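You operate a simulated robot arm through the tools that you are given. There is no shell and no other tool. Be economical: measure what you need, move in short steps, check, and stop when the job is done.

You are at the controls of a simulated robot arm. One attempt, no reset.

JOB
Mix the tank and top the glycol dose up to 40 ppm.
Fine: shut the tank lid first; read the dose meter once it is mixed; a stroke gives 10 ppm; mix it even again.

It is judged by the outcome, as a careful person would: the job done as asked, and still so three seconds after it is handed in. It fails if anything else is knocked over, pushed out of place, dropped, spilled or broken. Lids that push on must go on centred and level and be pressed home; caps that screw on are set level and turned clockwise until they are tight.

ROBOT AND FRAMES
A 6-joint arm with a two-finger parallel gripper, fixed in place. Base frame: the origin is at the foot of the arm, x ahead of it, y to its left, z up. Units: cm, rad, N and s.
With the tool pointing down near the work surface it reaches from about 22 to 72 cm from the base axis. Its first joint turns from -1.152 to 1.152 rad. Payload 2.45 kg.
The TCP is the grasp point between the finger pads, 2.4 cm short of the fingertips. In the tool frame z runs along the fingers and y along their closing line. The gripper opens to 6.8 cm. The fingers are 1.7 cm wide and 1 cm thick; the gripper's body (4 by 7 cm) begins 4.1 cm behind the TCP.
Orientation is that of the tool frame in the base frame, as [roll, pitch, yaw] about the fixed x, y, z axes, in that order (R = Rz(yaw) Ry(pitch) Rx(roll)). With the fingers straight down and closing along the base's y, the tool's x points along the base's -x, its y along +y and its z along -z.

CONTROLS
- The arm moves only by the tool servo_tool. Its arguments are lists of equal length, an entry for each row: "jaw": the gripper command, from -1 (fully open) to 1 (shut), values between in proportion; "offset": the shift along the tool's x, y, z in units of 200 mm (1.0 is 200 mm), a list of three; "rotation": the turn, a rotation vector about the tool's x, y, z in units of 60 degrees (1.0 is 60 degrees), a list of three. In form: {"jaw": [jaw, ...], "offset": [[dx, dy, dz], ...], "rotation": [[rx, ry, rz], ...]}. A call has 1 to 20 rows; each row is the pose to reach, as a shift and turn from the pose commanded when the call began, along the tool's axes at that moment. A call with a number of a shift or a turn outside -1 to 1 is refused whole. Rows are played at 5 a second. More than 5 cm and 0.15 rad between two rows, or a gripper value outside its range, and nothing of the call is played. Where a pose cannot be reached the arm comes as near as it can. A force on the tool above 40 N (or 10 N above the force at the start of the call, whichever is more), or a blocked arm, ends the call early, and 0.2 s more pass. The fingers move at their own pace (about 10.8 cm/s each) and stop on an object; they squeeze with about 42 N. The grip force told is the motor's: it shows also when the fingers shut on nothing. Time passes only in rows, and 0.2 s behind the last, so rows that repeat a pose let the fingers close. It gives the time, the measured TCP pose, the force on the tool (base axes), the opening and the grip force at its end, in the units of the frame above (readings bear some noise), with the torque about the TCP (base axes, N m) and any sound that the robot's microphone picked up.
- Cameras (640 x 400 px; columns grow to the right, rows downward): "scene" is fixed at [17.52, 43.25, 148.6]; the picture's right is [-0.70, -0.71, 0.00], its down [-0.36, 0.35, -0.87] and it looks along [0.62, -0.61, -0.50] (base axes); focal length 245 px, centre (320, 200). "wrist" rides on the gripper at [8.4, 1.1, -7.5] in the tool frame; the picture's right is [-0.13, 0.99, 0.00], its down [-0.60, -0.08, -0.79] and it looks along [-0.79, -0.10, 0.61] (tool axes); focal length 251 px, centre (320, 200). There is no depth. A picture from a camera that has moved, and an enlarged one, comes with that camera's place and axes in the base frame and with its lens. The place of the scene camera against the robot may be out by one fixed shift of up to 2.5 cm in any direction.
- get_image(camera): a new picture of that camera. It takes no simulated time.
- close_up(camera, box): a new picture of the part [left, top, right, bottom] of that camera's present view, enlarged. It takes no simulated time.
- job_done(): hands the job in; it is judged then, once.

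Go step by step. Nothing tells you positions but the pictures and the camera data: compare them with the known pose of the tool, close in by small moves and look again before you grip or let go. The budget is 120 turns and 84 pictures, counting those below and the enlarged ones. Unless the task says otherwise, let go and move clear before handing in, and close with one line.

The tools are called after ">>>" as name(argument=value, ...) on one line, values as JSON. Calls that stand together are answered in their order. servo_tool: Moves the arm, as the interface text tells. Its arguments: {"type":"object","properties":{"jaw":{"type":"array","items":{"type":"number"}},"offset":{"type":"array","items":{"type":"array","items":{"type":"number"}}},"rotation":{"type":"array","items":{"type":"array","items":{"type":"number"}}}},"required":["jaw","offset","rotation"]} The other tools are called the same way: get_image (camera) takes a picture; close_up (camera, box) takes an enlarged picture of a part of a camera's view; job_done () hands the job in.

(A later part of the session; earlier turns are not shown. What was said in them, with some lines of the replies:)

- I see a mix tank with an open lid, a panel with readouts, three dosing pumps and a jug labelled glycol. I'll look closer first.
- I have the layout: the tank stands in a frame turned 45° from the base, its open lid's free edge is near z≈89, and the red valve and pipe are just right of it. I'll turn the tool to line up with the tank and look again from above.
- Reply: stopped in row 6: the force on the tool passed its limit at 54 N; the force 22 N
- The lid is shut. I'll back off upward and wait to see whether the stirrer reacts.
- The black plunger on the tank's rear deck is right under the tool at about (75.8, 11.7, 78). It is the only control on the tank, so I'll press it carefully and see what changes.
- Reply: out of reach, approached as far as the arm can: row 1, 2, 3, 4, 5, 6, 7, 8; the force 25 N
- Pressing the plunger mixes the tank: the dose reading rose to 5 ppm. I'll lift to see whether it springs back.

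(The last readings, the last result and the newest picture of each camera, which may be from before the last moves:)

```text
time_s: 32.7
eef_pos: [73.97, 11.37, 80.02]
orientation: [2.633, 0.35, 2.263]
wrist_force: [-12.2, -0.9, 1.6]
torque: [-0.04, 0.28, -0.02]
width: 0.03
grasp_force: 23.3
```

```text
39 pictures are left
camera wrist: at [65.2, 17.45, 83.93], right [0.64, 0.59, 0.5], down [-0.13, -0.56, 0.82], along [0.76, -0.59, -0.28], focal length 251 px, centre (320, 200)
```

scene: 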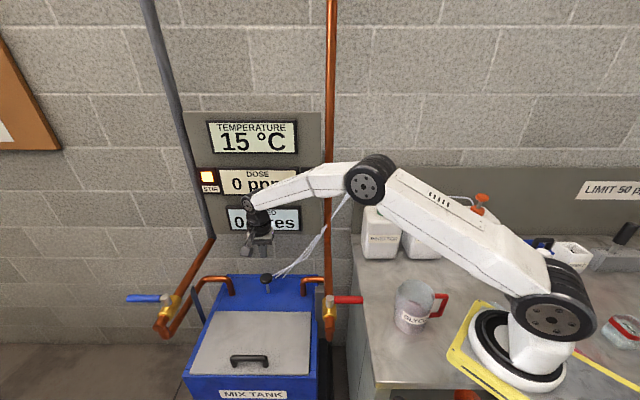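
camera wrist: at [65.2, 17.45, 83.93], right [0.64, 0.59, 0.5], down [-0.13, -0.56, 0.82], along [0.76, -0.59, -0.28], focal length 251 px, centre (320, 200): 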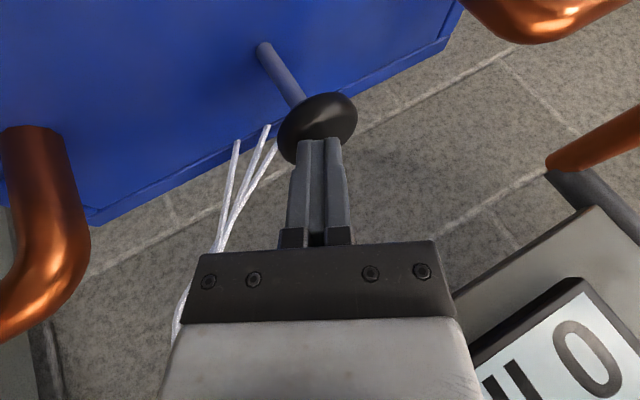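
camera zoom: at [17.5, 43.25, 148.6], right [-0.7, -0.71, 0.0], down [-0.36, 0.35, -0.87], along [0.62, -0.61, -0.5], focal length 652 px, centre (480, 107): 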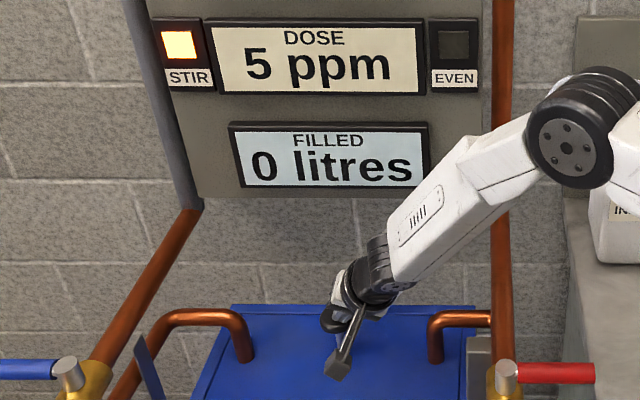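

>>> servo_tool(jaw=[1, 1, 1, 1, 1, 1, 1, 1, 1, 1, 1, 1, 1, 1, 1], offset=[[-0.034, 0.046, -0.082], [-0.058, 0.079, -0.053], [-0.05, 0.067, -0.033], [-0.025, 0.033, 0.026], [0, 0, 0.086], [0.025, -0.033, 0.145], [0.05, -0.067, 0.205], [0.05, -0.067, 0.205], [0, 0, 0.086], [-0.058, 0.079, -0.053], [-0.025, 0.033, 0.026], [0.025, -0.033, 0.145], [0.05, -0.067, 0.205], [0.05, -0.067, 0.205], [0.05, -0.067, 0.205]], rotation=[[0, 0, 0], [0, 0, 0], [0, 0, 0], [0, 0, 0], [0, 0, 0], [0, 0, 0], [0, 0, 0], [0, 0, 0], [0, 0, 0], [0, 0, 0], [0, 0, 0], [0, 0, 0], [0, 0, 0], [0, 0, 0], [0, 0, 0]])

>>> close_up(camera="scene", box=[180, 160, 340, 310])

>>> get_image(camera="wrist")

```text
time_s: 35.9
eef_pos: [75.28, 11.66, 75.8]
orientation: [2.625, 0.351, 2.264]
wrist_force: [0.0, 0.9, 8.9]
torque: [-0.01, -0.06, 0.01]
width: 0.0
grasp_force: 23.7
```

```text
2.67 times, centred on (260, 235) of scene
camera zoom: at [17.5, 43.25, 148.6], right [-0.7, -0.71, 0.0], down [-0.36, 0.35, -0.87], along [0.62, -0.61, -0.5], focal length 652 px, centre (480, 107)
```

zoom: 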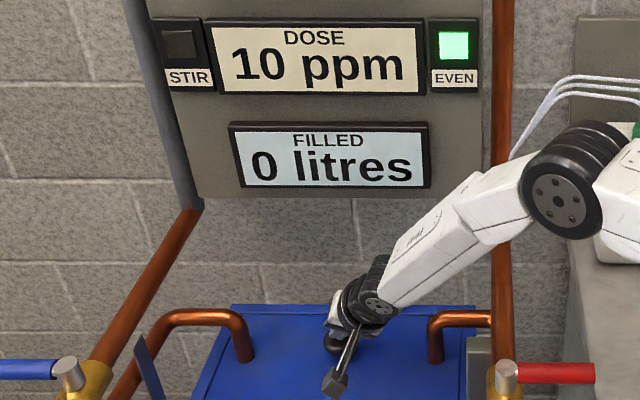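

```text
37 pictures are left
camera wrist: at [66.46, 17.63, 79.64], right [0.63, 0.59, 0.5], down [-0.13, -0.56, 0.82], along [0.76, -0.59, -0.28], focal length 251 px, centre (320, 200)
```

wrist: 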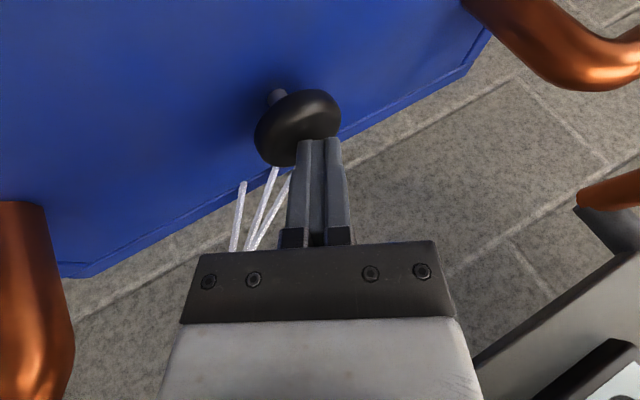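

EVEN is lit and the true dose reads 10 ppm, so the glycol pump needs exactly 3 full strokes. I'll retract upward and straighten the tool.

>>> servo_tool(jaw=[1, 1, 1, 1, 1, 1, 1, 1, 1, 1, 1, 1], offset=[[-0.034, 0.046, -0.082], [-0.085, 0.115, -0.205], [-0.15, 0.2, -0.36], [-0.22, 0.295, -0.525], [-0.28, 0.38, -0.67], [-0.342, 0.462, -0.819], [-0.342, 0.462, -0.819], [-0.342, 0.462, -0.819], [-0.342, 0.462, -0.819], [-0.342, 0.462, -0.819], [-0.342, 0.462, -0.819], [-0.342, 0.462, -0.819]], rotation=[[0, 0, 0], [0, 0, 0], [0, 0, 0], [0, 0, 0], [0, 0, 0], [0, 0, 0], [0.1, 0.074, 0], [0.2, 0.147, 0], [0.3, 0.22, 0], [0.4, 0.294, 0], [0.47, 0.346, 0], [0.47, 0.346, 0]])

>>> close_up(camera="scene", box=[180, 100, 340, 310])

```text
time_s: 38.5
eef_pos: [74.95, 11.66, 95.75]
orientation: [-3.137, 0.002, 2.356]
wrist_force: [-0.9, 0.5, -0.1]
torque: [-0.02, 0.01, 0.04]
width: 0.02
grasp_force: 23.7
```

```text
1.90 times, centred on (260, 205) of scene
camera zoom: at [17.52, 43.25, 148.6], right [-0.7, -0.71, 0.0], down [-0.36, 0.35, -0.87], along [0.62, -0.61, -0.5], focal length 466 px, centre (434, 190)
```

zoom: 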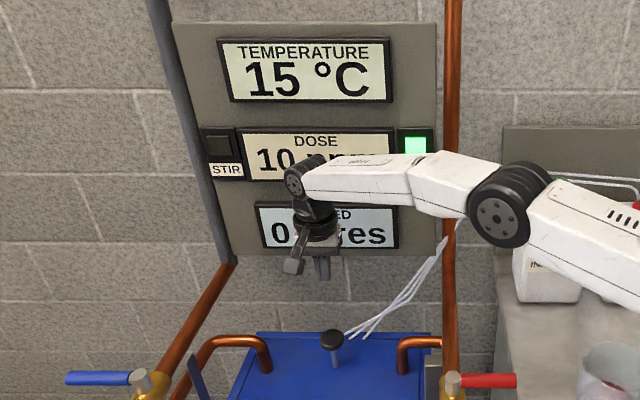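

>>> servo_tool(jaw=[1, 1, 1, 1, 1, 1], offset=[[0.05, 0, -0.2], [0.12, -0.05, -0.4], [0.2, -0.1, -0.6], [0.27, -0.2, -0.78], [0.35, -0.35, -0.92], [0.4, -0.55, -1.0]], rotation=[[0, 0, 0], [0, 0, 0], [0, 0, 0], [0, 0, 0], [0, 0, 0], [0, 0, 0]])

>>> servo_tool(jaw=[1, 1, 1, 1, 1, 1], offset=[[0.0, -0.2, -0.14], [0.0, -0.4, -0.28], [0.0, -0.6, -0.42], [0.0, -0.8, -0.55], [0.0, -1.0, -0.65], [0, -1, -0.65]], rotation=[[0, 0, 0], [0, 0, 0], [0, 0, 0], [0, 0, 0], [0, 0, 0], [0, 0, 0]])

>>> get_image(camera="wrist")

>>> get_image(camera="scene")

```text
time_s: 39.9
eef_pos: [61.7, 9.33, 115.57]
orientation: [-3.141, 0.001, 2.354]
wrist_force: [0.1, -0.9, 0.2]
torque: [0.01, 0.02, 0.0]
width: 0.0
grasp_force: 23.5
```

```text
time_s: 41.3
eef_pos: [47.47, -4.59, 128.61]
orientation: [-3.14, 0.0, 2.358]
wrist_force: [-0.6, -0.1, 0.2]
torque: [-0.02, 0.01, 0.01]
width: 0.0
grasp_force: 23.7
```

```text
35 pictures are left
camera wrist: at [42.21, 1.91, 136.23], right [0.79, 0.61, 0.0], down [0.37, -0.48, 0.79], along [0.48, -0.63, -0.61], focal length 251 px, centre (320, 200)
```

wrist: 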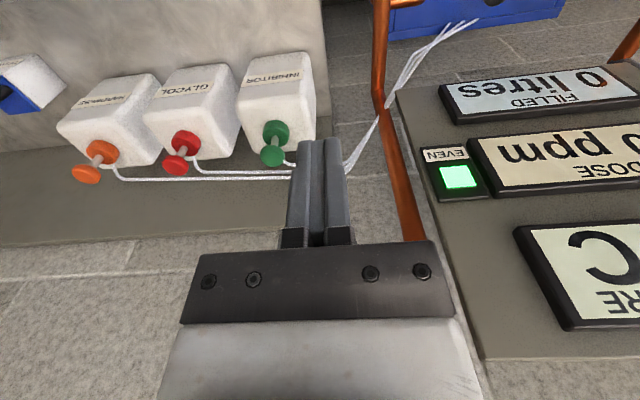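

```text
34 pictures are left
```

scene: 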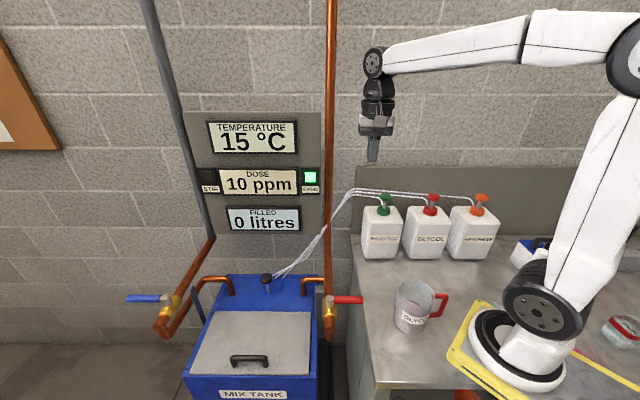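

>>> servo_tool(jaw=[1, 1, 1, 1, 1, 1], offset=[[-0.08, -0.18, 0], [-0.18, -0.36, 0], [-0.28, -0.54, 0], [-0.38, -0.72, 0], [-0.48, -0.9, 0], [-0.48, -0.9, 0]], rotation=[[0, 0, 0], [0, 0, 0], [0, 0, 0], [0, 0, 0], [0, 0, 0], [0, 0, 0]])

>>> get_image(camera="wrist")

>>> close_up(camera="scene", box=[340, 120, 500, 270])

```text
time_s: 42.7
eef_pos: [41.46, -24.2, 128.74]
orientation: [-3.139, 0.003, 2.357]
wrist_force: [0.0, -0.4, 0.3]
torque: [-0.03, 0.01, -0.01]
width: 0.0
grasp_force: 23.8
```

```text
33 pictures are left
camera wrist: at [36.19, -17.55, 136.27], right [0.79, 0.61, 0.0], down [0.37, -0.48, 0.79], along [0.48, -0.63, -0.61], focal length 251 px, centre (320, 200)
```

wrist: 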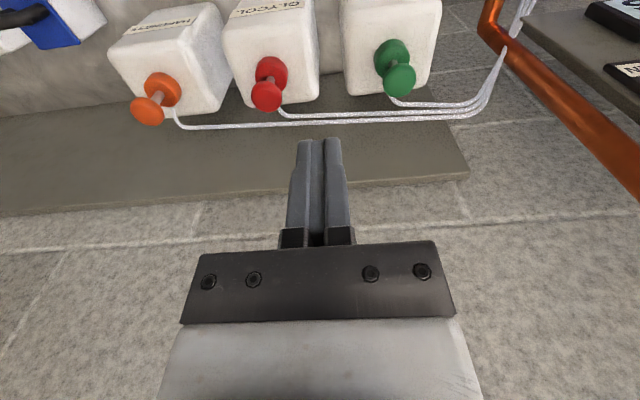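

```text
2.67 times, centred on (420, 195) of scene
camera zoom: at [17.53, 43.25, 148.6], right [-0.7, -0.71, 0.0], down [-0.36, 0.35, -0.87], along [0.62, -0.61, -0.5], focal length 652 px, centre (53, 213)
```

zoom: 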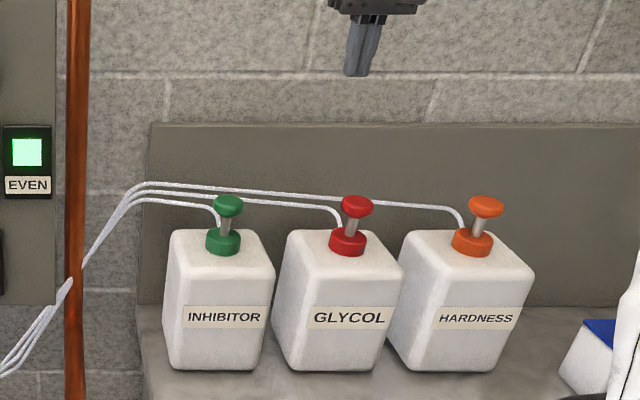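

>>> servo_tool(jaw=[1, 1, 1, 1, 1], offset=[[-0.1, -0.2, 0.05], [-0.2, -0.38, 0.15], [-0.28, -0.38, 0.3], [-0.28, -0.38, 0.4], [-0.28, -0.38, 0.4]], rotation=[[0, -0.1, 0], [0, -0.2, 0], [0, -0.25, 0], [0, -0.25, 0], [0, -0.25, 0]])

>>> get_image(camera="wrist")

>>> close_up(camera="scene", box=[340, 120, 500, 270])

```text
time_s: 43.9
eef_pos: [40.06, -33.51, 120.92]
orientation: [-3.14, 0.264, 2.355]
wrist_force: [0.3, 0.3, -0.1]
torque: [0.03, 0.0, 0.02]
width: 0.01
grasp_force: 23.5
```

```text
31 pictures are left
camera wrist: at [33.67, -25.67, 125.96], right [0.79, 0.61, 0.03], down [0.21, -0.32, 0.92], along [0.58, -0.72, -0.38], focal length 251 px, centre (320, 200)
```

wrist: 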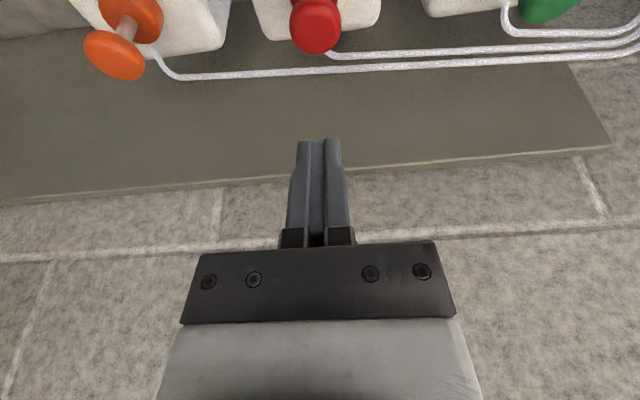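

```text
2.67 times, centred on (420, 195) of scene
camera zoom: at [17.52, 43.25, 148.6], right [-0.7, -0.71, 0.0], down [-0.36, 0.35, -0.87], along [0.62, -0.61, -0.5], focal length 652 px, centre (53, 213)
```

zoom: 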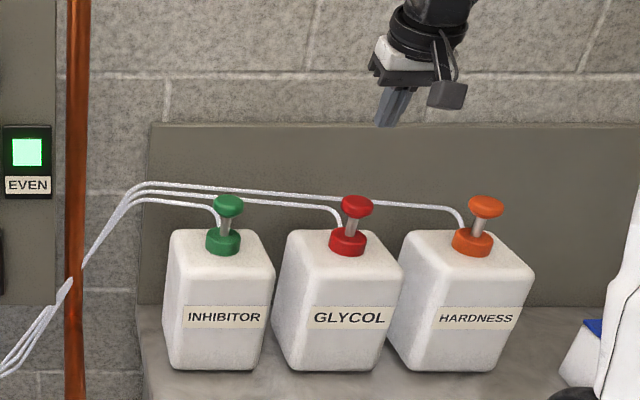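

>>> servo_tool(jaw=[1, 1, 1, 1], offset=[[0.02, 0, 0.15], [0.05, 0, 0.27], [0.07, 0, 0.36], [0.07, 0, 0.36]], rotation=[[0, 0, 0], [0, 0, 0], [0, 0, 0], [0, 0, 0]])

>>> get_image(camera="wrist")

>>> close_up(camera="scene", box=[390, 140, 486, 230])

```text
time_s: 44.9
eef_pos: [40.53, -33.95, 113.54]
orientation: [-3.14, 0.264, 2.355]
wrist_force: [-0.3, -0.4, 0.4]
torque: [0.03, 0.03, 0.01]
width: 0.0
grasp_force: 23.1
```

```text
29 pictures are left
camera wrist: at [34.03, -26.14, 118.63], right [0.79, 0.61, 0.03], down [0.21, -0.32, 0.92], along [0.58, -0.72, -0.38], focal length 251 px, centre (320, 200)
```

wrist: 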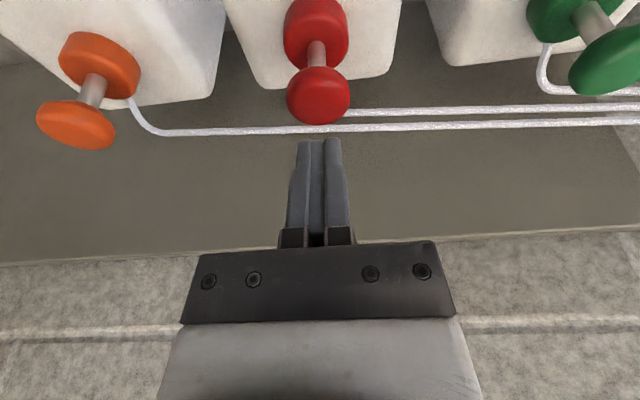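

```text
4.44 times, centred on (438, 185) of scene
camera zoom: at [17.52, 43.25, 148.6], right [-0.7, -0.71, 0.0], down [-0.36, 0.35, -0.87], along [0.62, -0.61, -0.5], focal length 1087 px, centre (-204, 267)
```

zoom: 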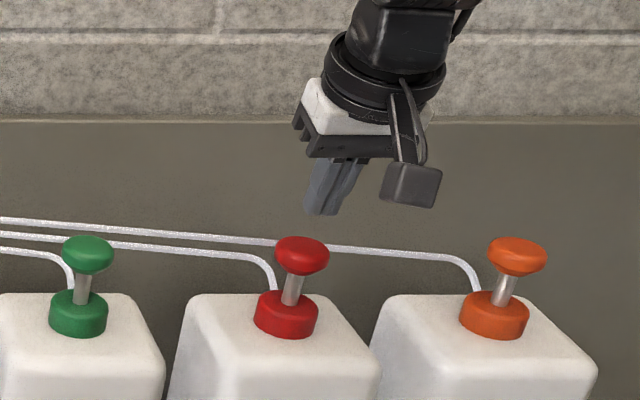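

>>> servo_tool(jaw=[1, 1, 1, 1, 1, 1, 1, 1], offset=[[0.019, 0, 0.109], [0.029, 0, 0.147], [0.036, 0, 0.171], [0.042, 0, 0.196], [0.049, 0, 0.22], [0.056, 0, 0.244], [0.062, 0, 0.268], [0.062, 0, 0.268]], rotation=[[0, 0, 0], [0, 0, 0], [0, 0, 0], [0, 0, 0], [0, 0, 0], [0, 0, 0], [0, 0, 0], [0, 0, 0]])

>>> get_image(camera="wrist")

>>> close_up(camera="scene", box=[290, 140, 486, 260])

```text
time_s: 46.7
eef_pos: [40.67, -34.04, 108.12]
orientation: [-3.141, 0.268, 2.357]
wrist_force: [-4.1, -1.0, 15.0]
torque: [-0.08, 0.13, -0.04]
width: 0.0
grasp_force: 23.8
```

```text
27 pictures are left
camera wrist: at [34.2, -26.26, 113.26], right [0.79, 0.61, 0.03], down [0.21, -0.32, 0.92], along [0.58, -0.72, -0.38], focal length 251 px, centre (320, 200)
```

wrist: 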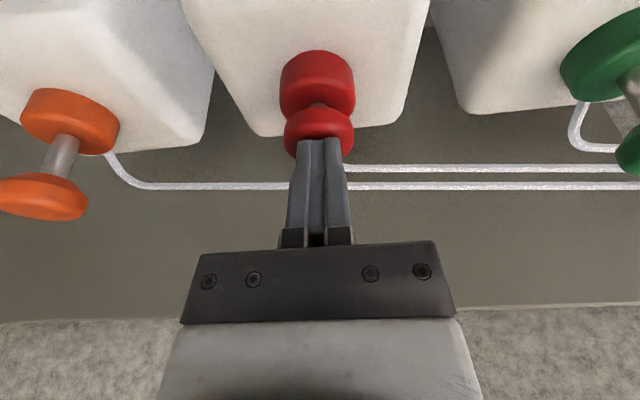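

```text
3.27 times, centred on (388, 200) of scene
camera zoom: at [17.49, 43.26, 148.6], right [-0.7, -0.71, 0.0], down [-0.36, 0.35, -0.87], along [0.62, -0.61, -0.5], focal length 799 px, centre (98, 200)
```

zoom: 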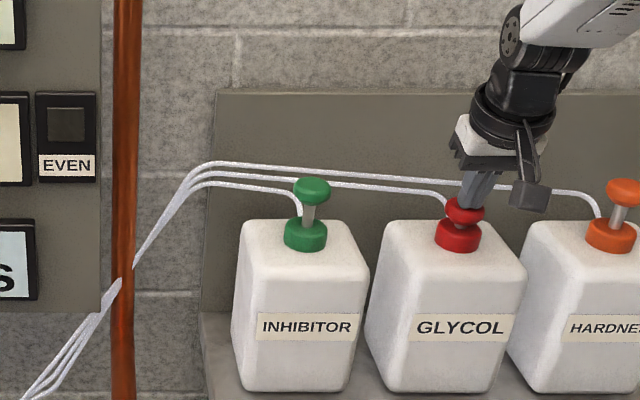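

The head is nearly home and EVEN went out, so dose has gone in. I'll finish this stroke, then release fully.

>>> servo_tool(jaw=[1, 1, 1], offset=[[0.004, 0, 0.015], [0.008, 0, 0.03], [0.011, 0, 0.04]], rotation=[[0, 0, 0], [0, 0, 0], [0, 0, 0]])

>>> servo_tool(jaw=[1, 1, 1, 1, 1, 1, 1], offset=[[-0.02, 0, -0.072], [-0.04, 0, -0.145], [-0.06, 0, -0.217], [-0.079, 0, -0.29], [-0.085, 0, -0.314], [-0.085, 0, -0.314], [-0.085, 0, -0.314]], rotation=[[0, 0, 0], [0, 0, 0], [0, 0, 0], [0, 0, 0], [0, 0, 0], [0, 0, 0], [0, 0, 0]])

>>> get_image(camera="scene")

>>> get_image(camera="wrist")

```text
time_s: 47.2
eef_pos: [40.69, -34.08, 108.15]
orientation: [-3.137, 0.275, 2.356]
wrist_force: [-4.1, 4.6, 16.7]
torque: [0.1, 0.14, 0.04]
width: 0.0
grasp_force: 23.5
stopped in row 2: the force on the tool passed its limit at 44 N (the readings are from after the stop); the commanded pose is now the measured one
```

```text
time_s: 48.8
eef_pos: [40.56, -34.13, 114.36]
orientation: [-3.14, 0.271, 2.356]
wrist_force: [0.7, -0.4, -0.3]
torque: [-0.01, 0.0, -0.01]
width: 0.0
grasp_force: 23.5
```

```text
25 pictures are left
```

scene: 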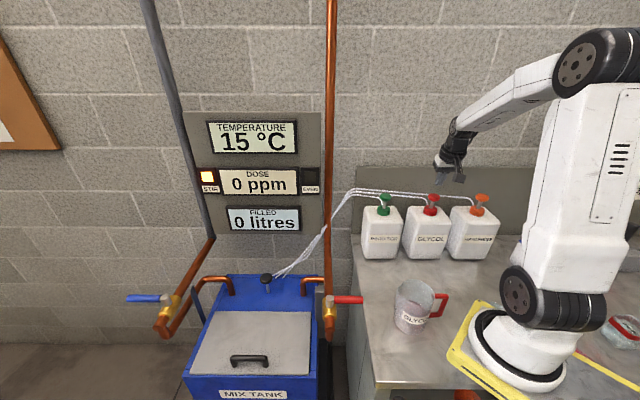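

```text
24 pictures are left
camera wrist: at [34.15, -26.28, 119.54], right [0.79, 0.61, 0.03], down [0.21, -0.32, 0.93], along [0.58, -0.72, -0.38], focal length 251 px, centre (320, 200)
```

wrist: 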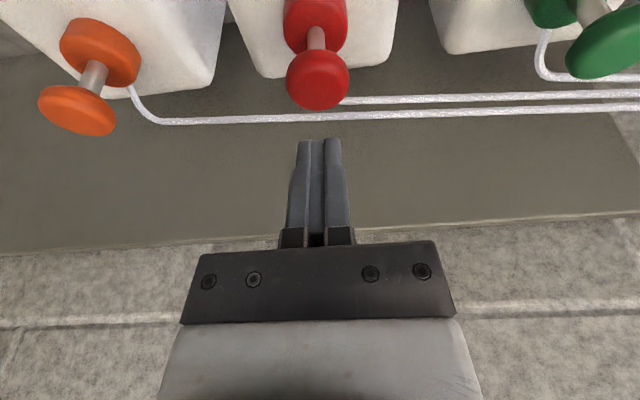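

One complete stroke is done. I'll do the second the same way.

>>> servo_tool(jaw=[1, 1, 1, 1, 1, 1, 1, 1], offset=[[0.01, 0, 0.1], [0.025, 0, 0.153], [0.038, 0, 0.201], [0.051, 0, 0.249], [0.058, 0, 0.278], [0.062, 0, 0.295], [0.066, 0, 0.307], [0.067, 0, 0.311]], rotation=[[0, 0, 0], [0, 0, 0], [0, 0, 0], [0, 0, 0], [0, 0, 0], [0, 0, 0], [0, 0, 0], [0, 0, 0]])

>>> close_up(camera="wrist", box=[200, 20, 440, 240])

```text
time_s: 50.6
eef_pos: [40.97, -34.35, 108.19]
orientation: [-3.14, 0.271, 2.357]
wrist_force: [-4.9, 2.2, 15.3]
torque: [0.04, 0.15, -0.01]
width: 0.02
grasp_force: 23.6
```

```text
1.82 times, centred on (320, 130) of wrist
camera zoom: at [34.49, -26.55, 113.25], right [0.79, 0.61, 0.03], down [0.21, -0.32, 0.93], along [0.58, -0.72, -0.38], focal length 457 px, centre (320, 327)
```

zoom: 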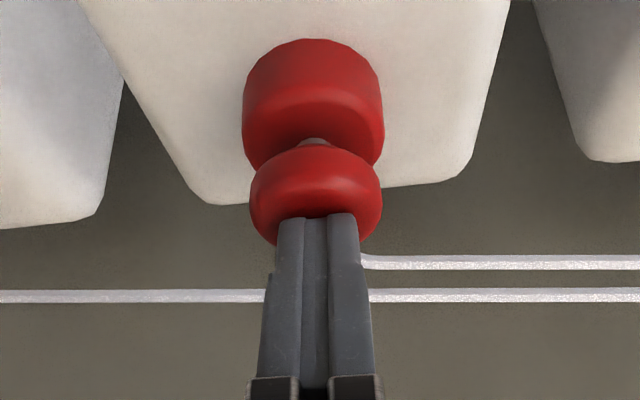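

>>> servo_tool(jaw=[1, 1, 1], offset=[[0.004, 0, 0.015], [0.008, 0, 0.03], [0.011, 0, 0.04]], rotation=[[0, 0, 0], [0, 0, 0], [0, 0, 0]])

>>> servo_tool(jaw=[1, 1, 1, 1, 1, 1, 1], offset=[[-0.02, 0, -0.072], [-0.04, 0, -0.145], [-0.06, 0, -0.217], [-0.079, 0, -0.29], [-0.085, 0, -0.314], [-0.085, 0, -0.314], [-0.085, 0, -0.314]], rotation=[[0, 0, 0], [0, 0, 0], [0, 0, 0], [0, 0, 0], [0, 0, 0], [0, 0, 0], [0, 0, 0]])

>>> get_image(camera="wrist")

```text
time_s: 51.1
eef_pos: [40.93, -34.56, 108.14]
orientation: [-3.137, 0.279, 2.358]
wrist_force: [-5.1, 4.7, 15.4]
torque: [0.09, 0.16, 0.03]
width: 0.0
grasp_force: 23.6
stopped in row 2: the force on the tool passed its limit at 43 N (the readings are from after the stop); the commanded pose is now the measured one
```

```text
time_s: 52.7
eef_pos: [40.98, -34.44, 114.44]
orientation: [-3.142, 0.275, 2.355]
wrist_force: [0.1, -0.1, 0.0]
torque: [0.01, 0.02, -0.01]
width: 0.01
grasp_force: 23.6
```

```text
22 pictures are left
camera wrist: at [34.5, -26.57, 119.45], right [0.79, 0.61, 0.03], down [0.2, -0.31, 0.93], along [0.58, -0.73, -0.37], focal length 251 px, centre (320, 200)
```

wrist: 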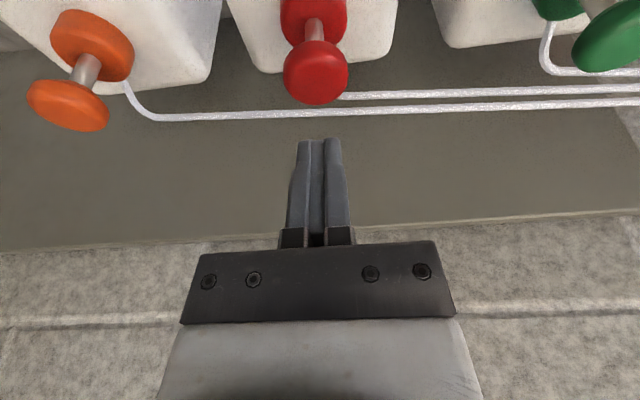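

Second stroke is done and the head has returned. Now the third.

>>> servo_tool(jaw=[1, 1, 1, 1, 1, 1, 1, 1], offset=[[0.02, 0, 0.1], [0.038, 0, 0.149], [0.051, 0, 0.197], [0.065, 0, 0.245], [0.073, 0, 0.274], [0.078, 0, 0.293], [0.081, 0, 0.305], [0.082, 0, 0.309]], rotation=[[0, 0, 0], [0, 0, 0], [0, 0, 0], [0, 0, 0], [0, 0, 0], [0, 0, 0], [0, 0, 0], [0, 0, 0]])

>>> servo_tool(jaw=[1, 1, 1], offset=[[0.004, 0, 0.015], [0.008, 0, 0.03], [0.011, 0, 0.04]], rotation=[[0, 0, 0], [0, 0, 0], [0, 0, 0]])

>>> close_up(camera="wrist", box=[200, 20, 440, 240])

```text
time_s: 54.5
eef_pos: [41.0, -34.54, 108.17]
orientation: [-3.138, 0.278, 2.358]
wrist_force: [-4.4, -2.0, 16.5]
torque: [-0.03, 0.22, 0.03]
width: 0.01
grasp_force: 23.1
```

```text
time_s: 55.0
eef_pos: [41.17, -34.61, 108.27]
orientation: [-3.137, 0.285, 2.357]
wrist_force: [-3.9, 3.3, 15.0]
torque: [0.07, 0.14, 0.04]
width: 0.0
grasp_force: 23.2
stopped in row 2: the force on the tool passed its limit at 44 N (the readings are from after the stop); the commanded pose is now the measured one
```

```text
1.82 times, centred on (320, 130) of wrist
camera zoom: at [34.65, -26.73, 113.12], right [0.79, 0.61, 0.03], down [0.2, -0.31, 0.93], along [0.58, -0.73, -0.36], focal length 457 px, centre (320, 327)
```

zoom: 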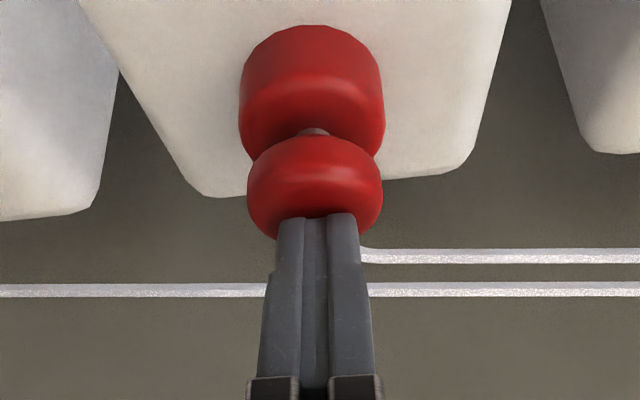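

Three strokes done. I'll rise clear, straighten the tool and head back to the mixing plunger.

>>> servo_tool(jaw=[1, 1, 1, 1, 1, 1, 1, 1], offset=[[-0.028, 0, -0.096], [-0.084, 0, -0.288], [-0.14, 0, -0.48], [-0.197, 0, -0.672], [-0.253, 0, -0.864], [-0.2, 0.05, -0.88], [-0.1, 0.15, -0.91], [-0.03, 0.25, -0.93]], rotation=[[0, 0, 0], [0, 0, 0], [0, 0, 0], [0, 0, 0], [0, 0, 0], [0, 0.1, 0], [0, 0.2, 0], [0, 0.272, 0]])

>>> get_image(camera="scene")

```text
time_s: 56.8
eef_pos: [41.31, -27.69, 126.08]
orientation: [-3.138, -0.008, 2.354]
wrist_force: [0.1, 0.5, 0.1]
torque: [-0.01, 0.01, -0.03]
width: 0.01
grasp_force: 23.6
```

```text
20 pictures are left
```

scene: 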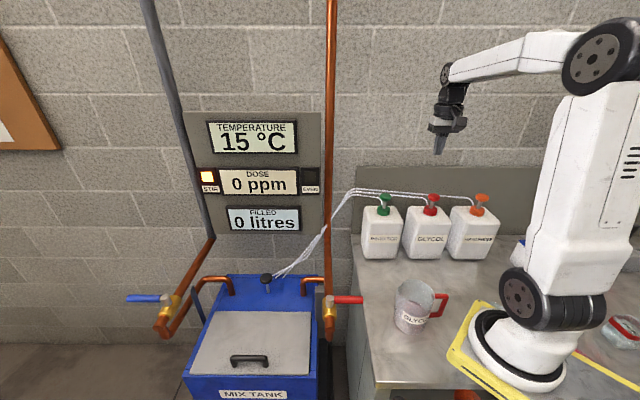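

>>> servo_tool(jaw=[1, 1, 1, 1, 1], offset=[[0.12, 0.18, -0.05], [0.24, 0.36, -0.1], [0.36, 0.54, -0.1], [0.45, 0.72, -0.1], [0.5, 0.9, -0.1]], rotation=[[0, 0, 0], [0, 0, 0], [0, 0, 0], [0, 0, 0], [0, 0, 0]])

>>> servo_tool(jaw=[1, 1, 1, 1, 1], offset=[[0, 0.18, 0.06], [0, 0.36, 0.14], [0, 0.54, 0.24], [0, 0.72, 0.36], [0, 0.9, 0.5]], rotation=[[0, 0, 0], [0, 0, 0], [0, 0, 0], [0, 0, 0], [0, 0, 0]])

>>> servo_tool(jaw=[1, 1, 1, 1, 1, 1, 1], offset=[[0, 0.18, 0.06], [0, 0.36, 0.14], [-0.06, 0.54, 0.22], [-0.14, 0.7, 0.34], [-0.22, 0.77, 0.5], [-0.29, 0.78, 0.7], [-0.29, 0.78, 0.8]], rotation=[[0, 0, 0], [0, 0, 0], [0, 0, 0], [0, 0, 0], [0, 0, 0], [0, 0, 0], [0, 0, 0]])

>>> get_image(camera="wrist")

```text
time_s: 58.0
eef_pos: [47.02, -8.24, 127.94]
orientation: [-3.138, -0.006, 2.355]
wrist_force: [-0.6, 0.6, 0.4]
torque: [0.0, 0.01, -0.03]
width: 0.03
grasp_force: 23.6
```

```text
time_s: 59.2
eef_pos: [59.96, 4.68, 118.11]
orientation: [-3.139, -0.003, 2.354]
wrist_force: [0.7, 0.3, 0.3]
torque: [0.02, 0.03, -0.02]
width: 0.0
grasp_force: 23.8
```

```text
time_s: 60.8
eef_pos: [74.83, 11.57, 101.79]
orientation: [-3.139, -0.006, 2.359]
wrist_force: [0.3, -0.7, -0.2]
torque: [-0.01, -0.02, -0.02]
width: 0.01
grasp_force: 23.8
```

```text
19 pictures are left
camera wrist: at [69.56, 18.15, 109.42], right [0.79, 0.61, 0.0], down [0.38, -0.48, 0.79], along [0.48, -0.63, -0.61], focal length 251 px, centre (320, 200)
```

wrist: 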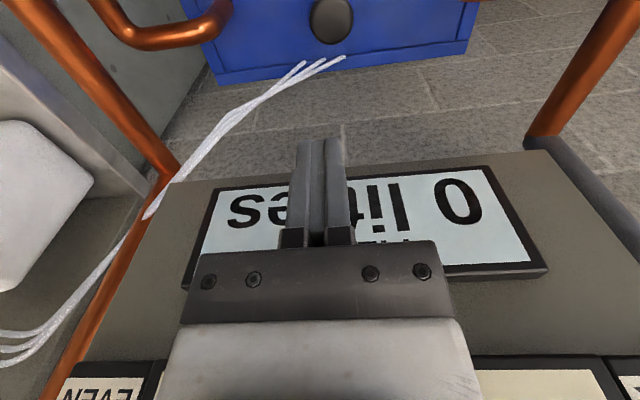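

>>> servo_tool(jaw=[1, 1, 1, 1, 1, 1, 1, 1], offset=[[-0.005, 0.01, 0.1], [-0.01, 0.016, 0.2], [-0.012, 0.016, 0.3], [-0.012, 0.016, 0.4], [-0.012, 0.016, 0.5], [-0.012, 0.016, 0.7], [-0.012, 0.016, 0.88], [-0.012, 0.016, 0.88]], rotation=[[-0.1, -0.074, 0], [-0.2, -0.147, 0], [-0.3, -0.22, 0], [-0.4, -0.294, 0], [-0.47, -0.346, 0], [-0.47, -0.346, 0], [-0.47, -0.346, 0], [-0.47, -0.346, 0]])

>>> get_image(camera="wrist")

```text
time_s: 62.6
eef_pos: [75.11, 11.86, 84.37]
orientation: [2.631, 0.344, 2.263]
wrist_force: [-0.2, 0.0, -0.2]
torque: [-0.02, 0.04, -0.01]
width: 0.01
grasp_force: 23.7
```

```text
18 pictures are left
camera wrist: at [66.42, 18.05, 88.29], right [0.64, 0.58, 0.5], down [-0.13, -0.56, 0.82], along [0.76, -0.59, -0.28], focal length 251 px, centre (320, 200)
```

wrist: 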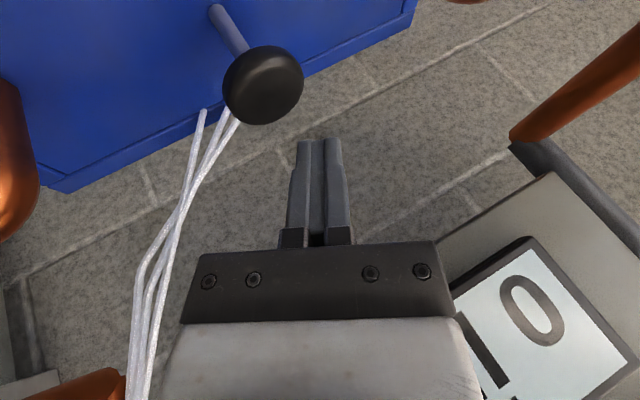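

>>> servo_tool(jaw=[1, 1, 1, 1, 1, 1, 1, 1, 1, 1, 1, 1, 1, 1, 1, 1, 1, 1, 1, 1], offset=[[0.0375, -0.051, 0.09], [0.065, -0.087, 0.154], [0.092, -0.125, 0.221], [0.121, -0.163, 0.29], [0.148, -0.2, 0.355], [0.148, -0.2, 0.355], [0.092, -0.125, 0.221], [0.0375, -0.051, 0.09], [0.0375, -0.051, 0.09], [0.092, -0.125, 0.221], [0.121, -0.163, 0.29], [0.148, -0.2, 0.355], [0.148, -0.2, 0.355], [0.092, -0.125, 0.221], [0.0375, -0.051, 0.09], [0.0375, -0.051, 0.09], [0.092, -0.125, 0.221], [0.121, -0.163, 0.29], [0.148, -0.2, 0.355], [0.148, -0.2, 0.355]], rotation=[[0, 0, 0], [0, 0, 0], [0, 0, 0], [0, 0, 0], [0, 0, 0], [0, 0, 0], [0, 0, 0], [0, 0, 0], [0, 0, 0], [0, 0, 0], [0, 0, 0], [0, 0, 0], [0, 0, 0], [0, 0, 0], [0, 0, 0], [0, 0, 0], [0, 0, 0], [0, 0, 0], [0, 0, 0], [0, 0, 0]])

>>> close_up(camera="scene", box=[180, 160, 340, 310])

```text
time_s: 66.8
eef_pos: [75.24, 11.9, 75.8]
orientation: [2.628, 0.342, 2.264]
wrist_force: [-2.6, 1.9, 7.9]
torque: [0.05, 0.01, 0.03]
width: 0.04
grasp_force: 23.6
```

```text
2.67 times, centred on (260, 235) of scene
camera zoom: at [17.5, 43.25, 148.6], right [-0.7, -0.71, 0.0], down [-0.36, 0.35, -0.87], along [0.62, -0.61, -0.5], focal length 652 px, centre (480, 107)
```

zoom: 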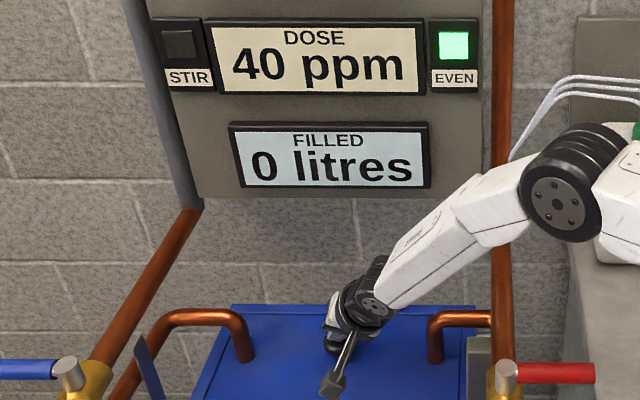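

The meter reads 40 ppm with EVEN lit. I'll retract clear and check once more.

>>> servo_tool(jaw=[1, 1, 1, 1, 1, 1, 1, 1, 1, 1, 1, 1], offset=[[-0.034, 0.046, -0.082], [-0.085, 0.115, -0.205], [-0.15, 0.2, -0.36], [-0.22, 0.295, -0.525], [-0.28, 0.38, -0.67], [-0.342, 0.462, -0.819], [-0.342, 0.462, -0.819], [-0.342, 0.462, -0.819], [-0.342, 0.462, -0.819], [-0.342, 0.462, -0.819], [-0.342, 0.462, -0.819], [-0.342, 0.462, -0.819]], rotation=[[0, 0, 0], [0, 0, 0], [0, 0, 0], [0, 0, 0], [0, 0, 0], [0, 0, 0], [0.1, 0.074, 0], [0.2, 0.147, 0], [0.3, 0.22, 0], [0.4, 0.294, 0], [0.47, 0.346, 0], [0.47, 0.346, 0]])

>>> servo_tool(jaw=[1, 1, 1, 1, 1, 1], offset=[[0.05, 0, -0.2], [0.12, -0.05, -0.4], [0.2, -0.1, -0.6], [0.27, -0.2, -0.78], [0.35, -0.35, -0.92], [0.4, -0.55, -1.0]], rotation=[[0, 0, 0], [0, 0, 0], [0, 0, 0], [0, 0, 0], [0, 0, 0], [0, 0, 0]])

>>> get_image(camera="scene")

```text
time_s: 69.4
eef_pos: [75.22, 11.77, 95.6]
orientation: [-3.139, -0.007, 2.355]
wrist_force: [0.4, -0.4, 0.6]
torque: [0.02, -0.04, -0.02]
width: 0.02
grasp_force: 23.0
```

```text
time_s: 70.8
eef_pos: [61.97, 9.57, 115.76]
orientation: [-3.137, -0.005, 2.354]
wrist_force: [0.0, 1.1, 0.1]
torque: [0.01, 0.0, 0.0]
width: 0.02
grasp_force: 23.6
```

```text
16 pictures are left
```

scene: 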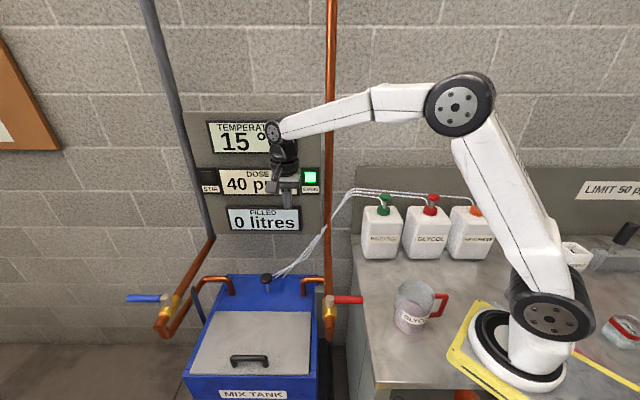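

The lid is shut, the dose reads 40 ppm, EVEN is lit, and everything else is where it was. I'm handing it in.

>>> job_done()

```text
The job is handed in.
```

The tank lid is shut, and the tank is mixed even at 40 ppm glycol: it read 10 ppm once mixed, and three pump strokes made up the rest.
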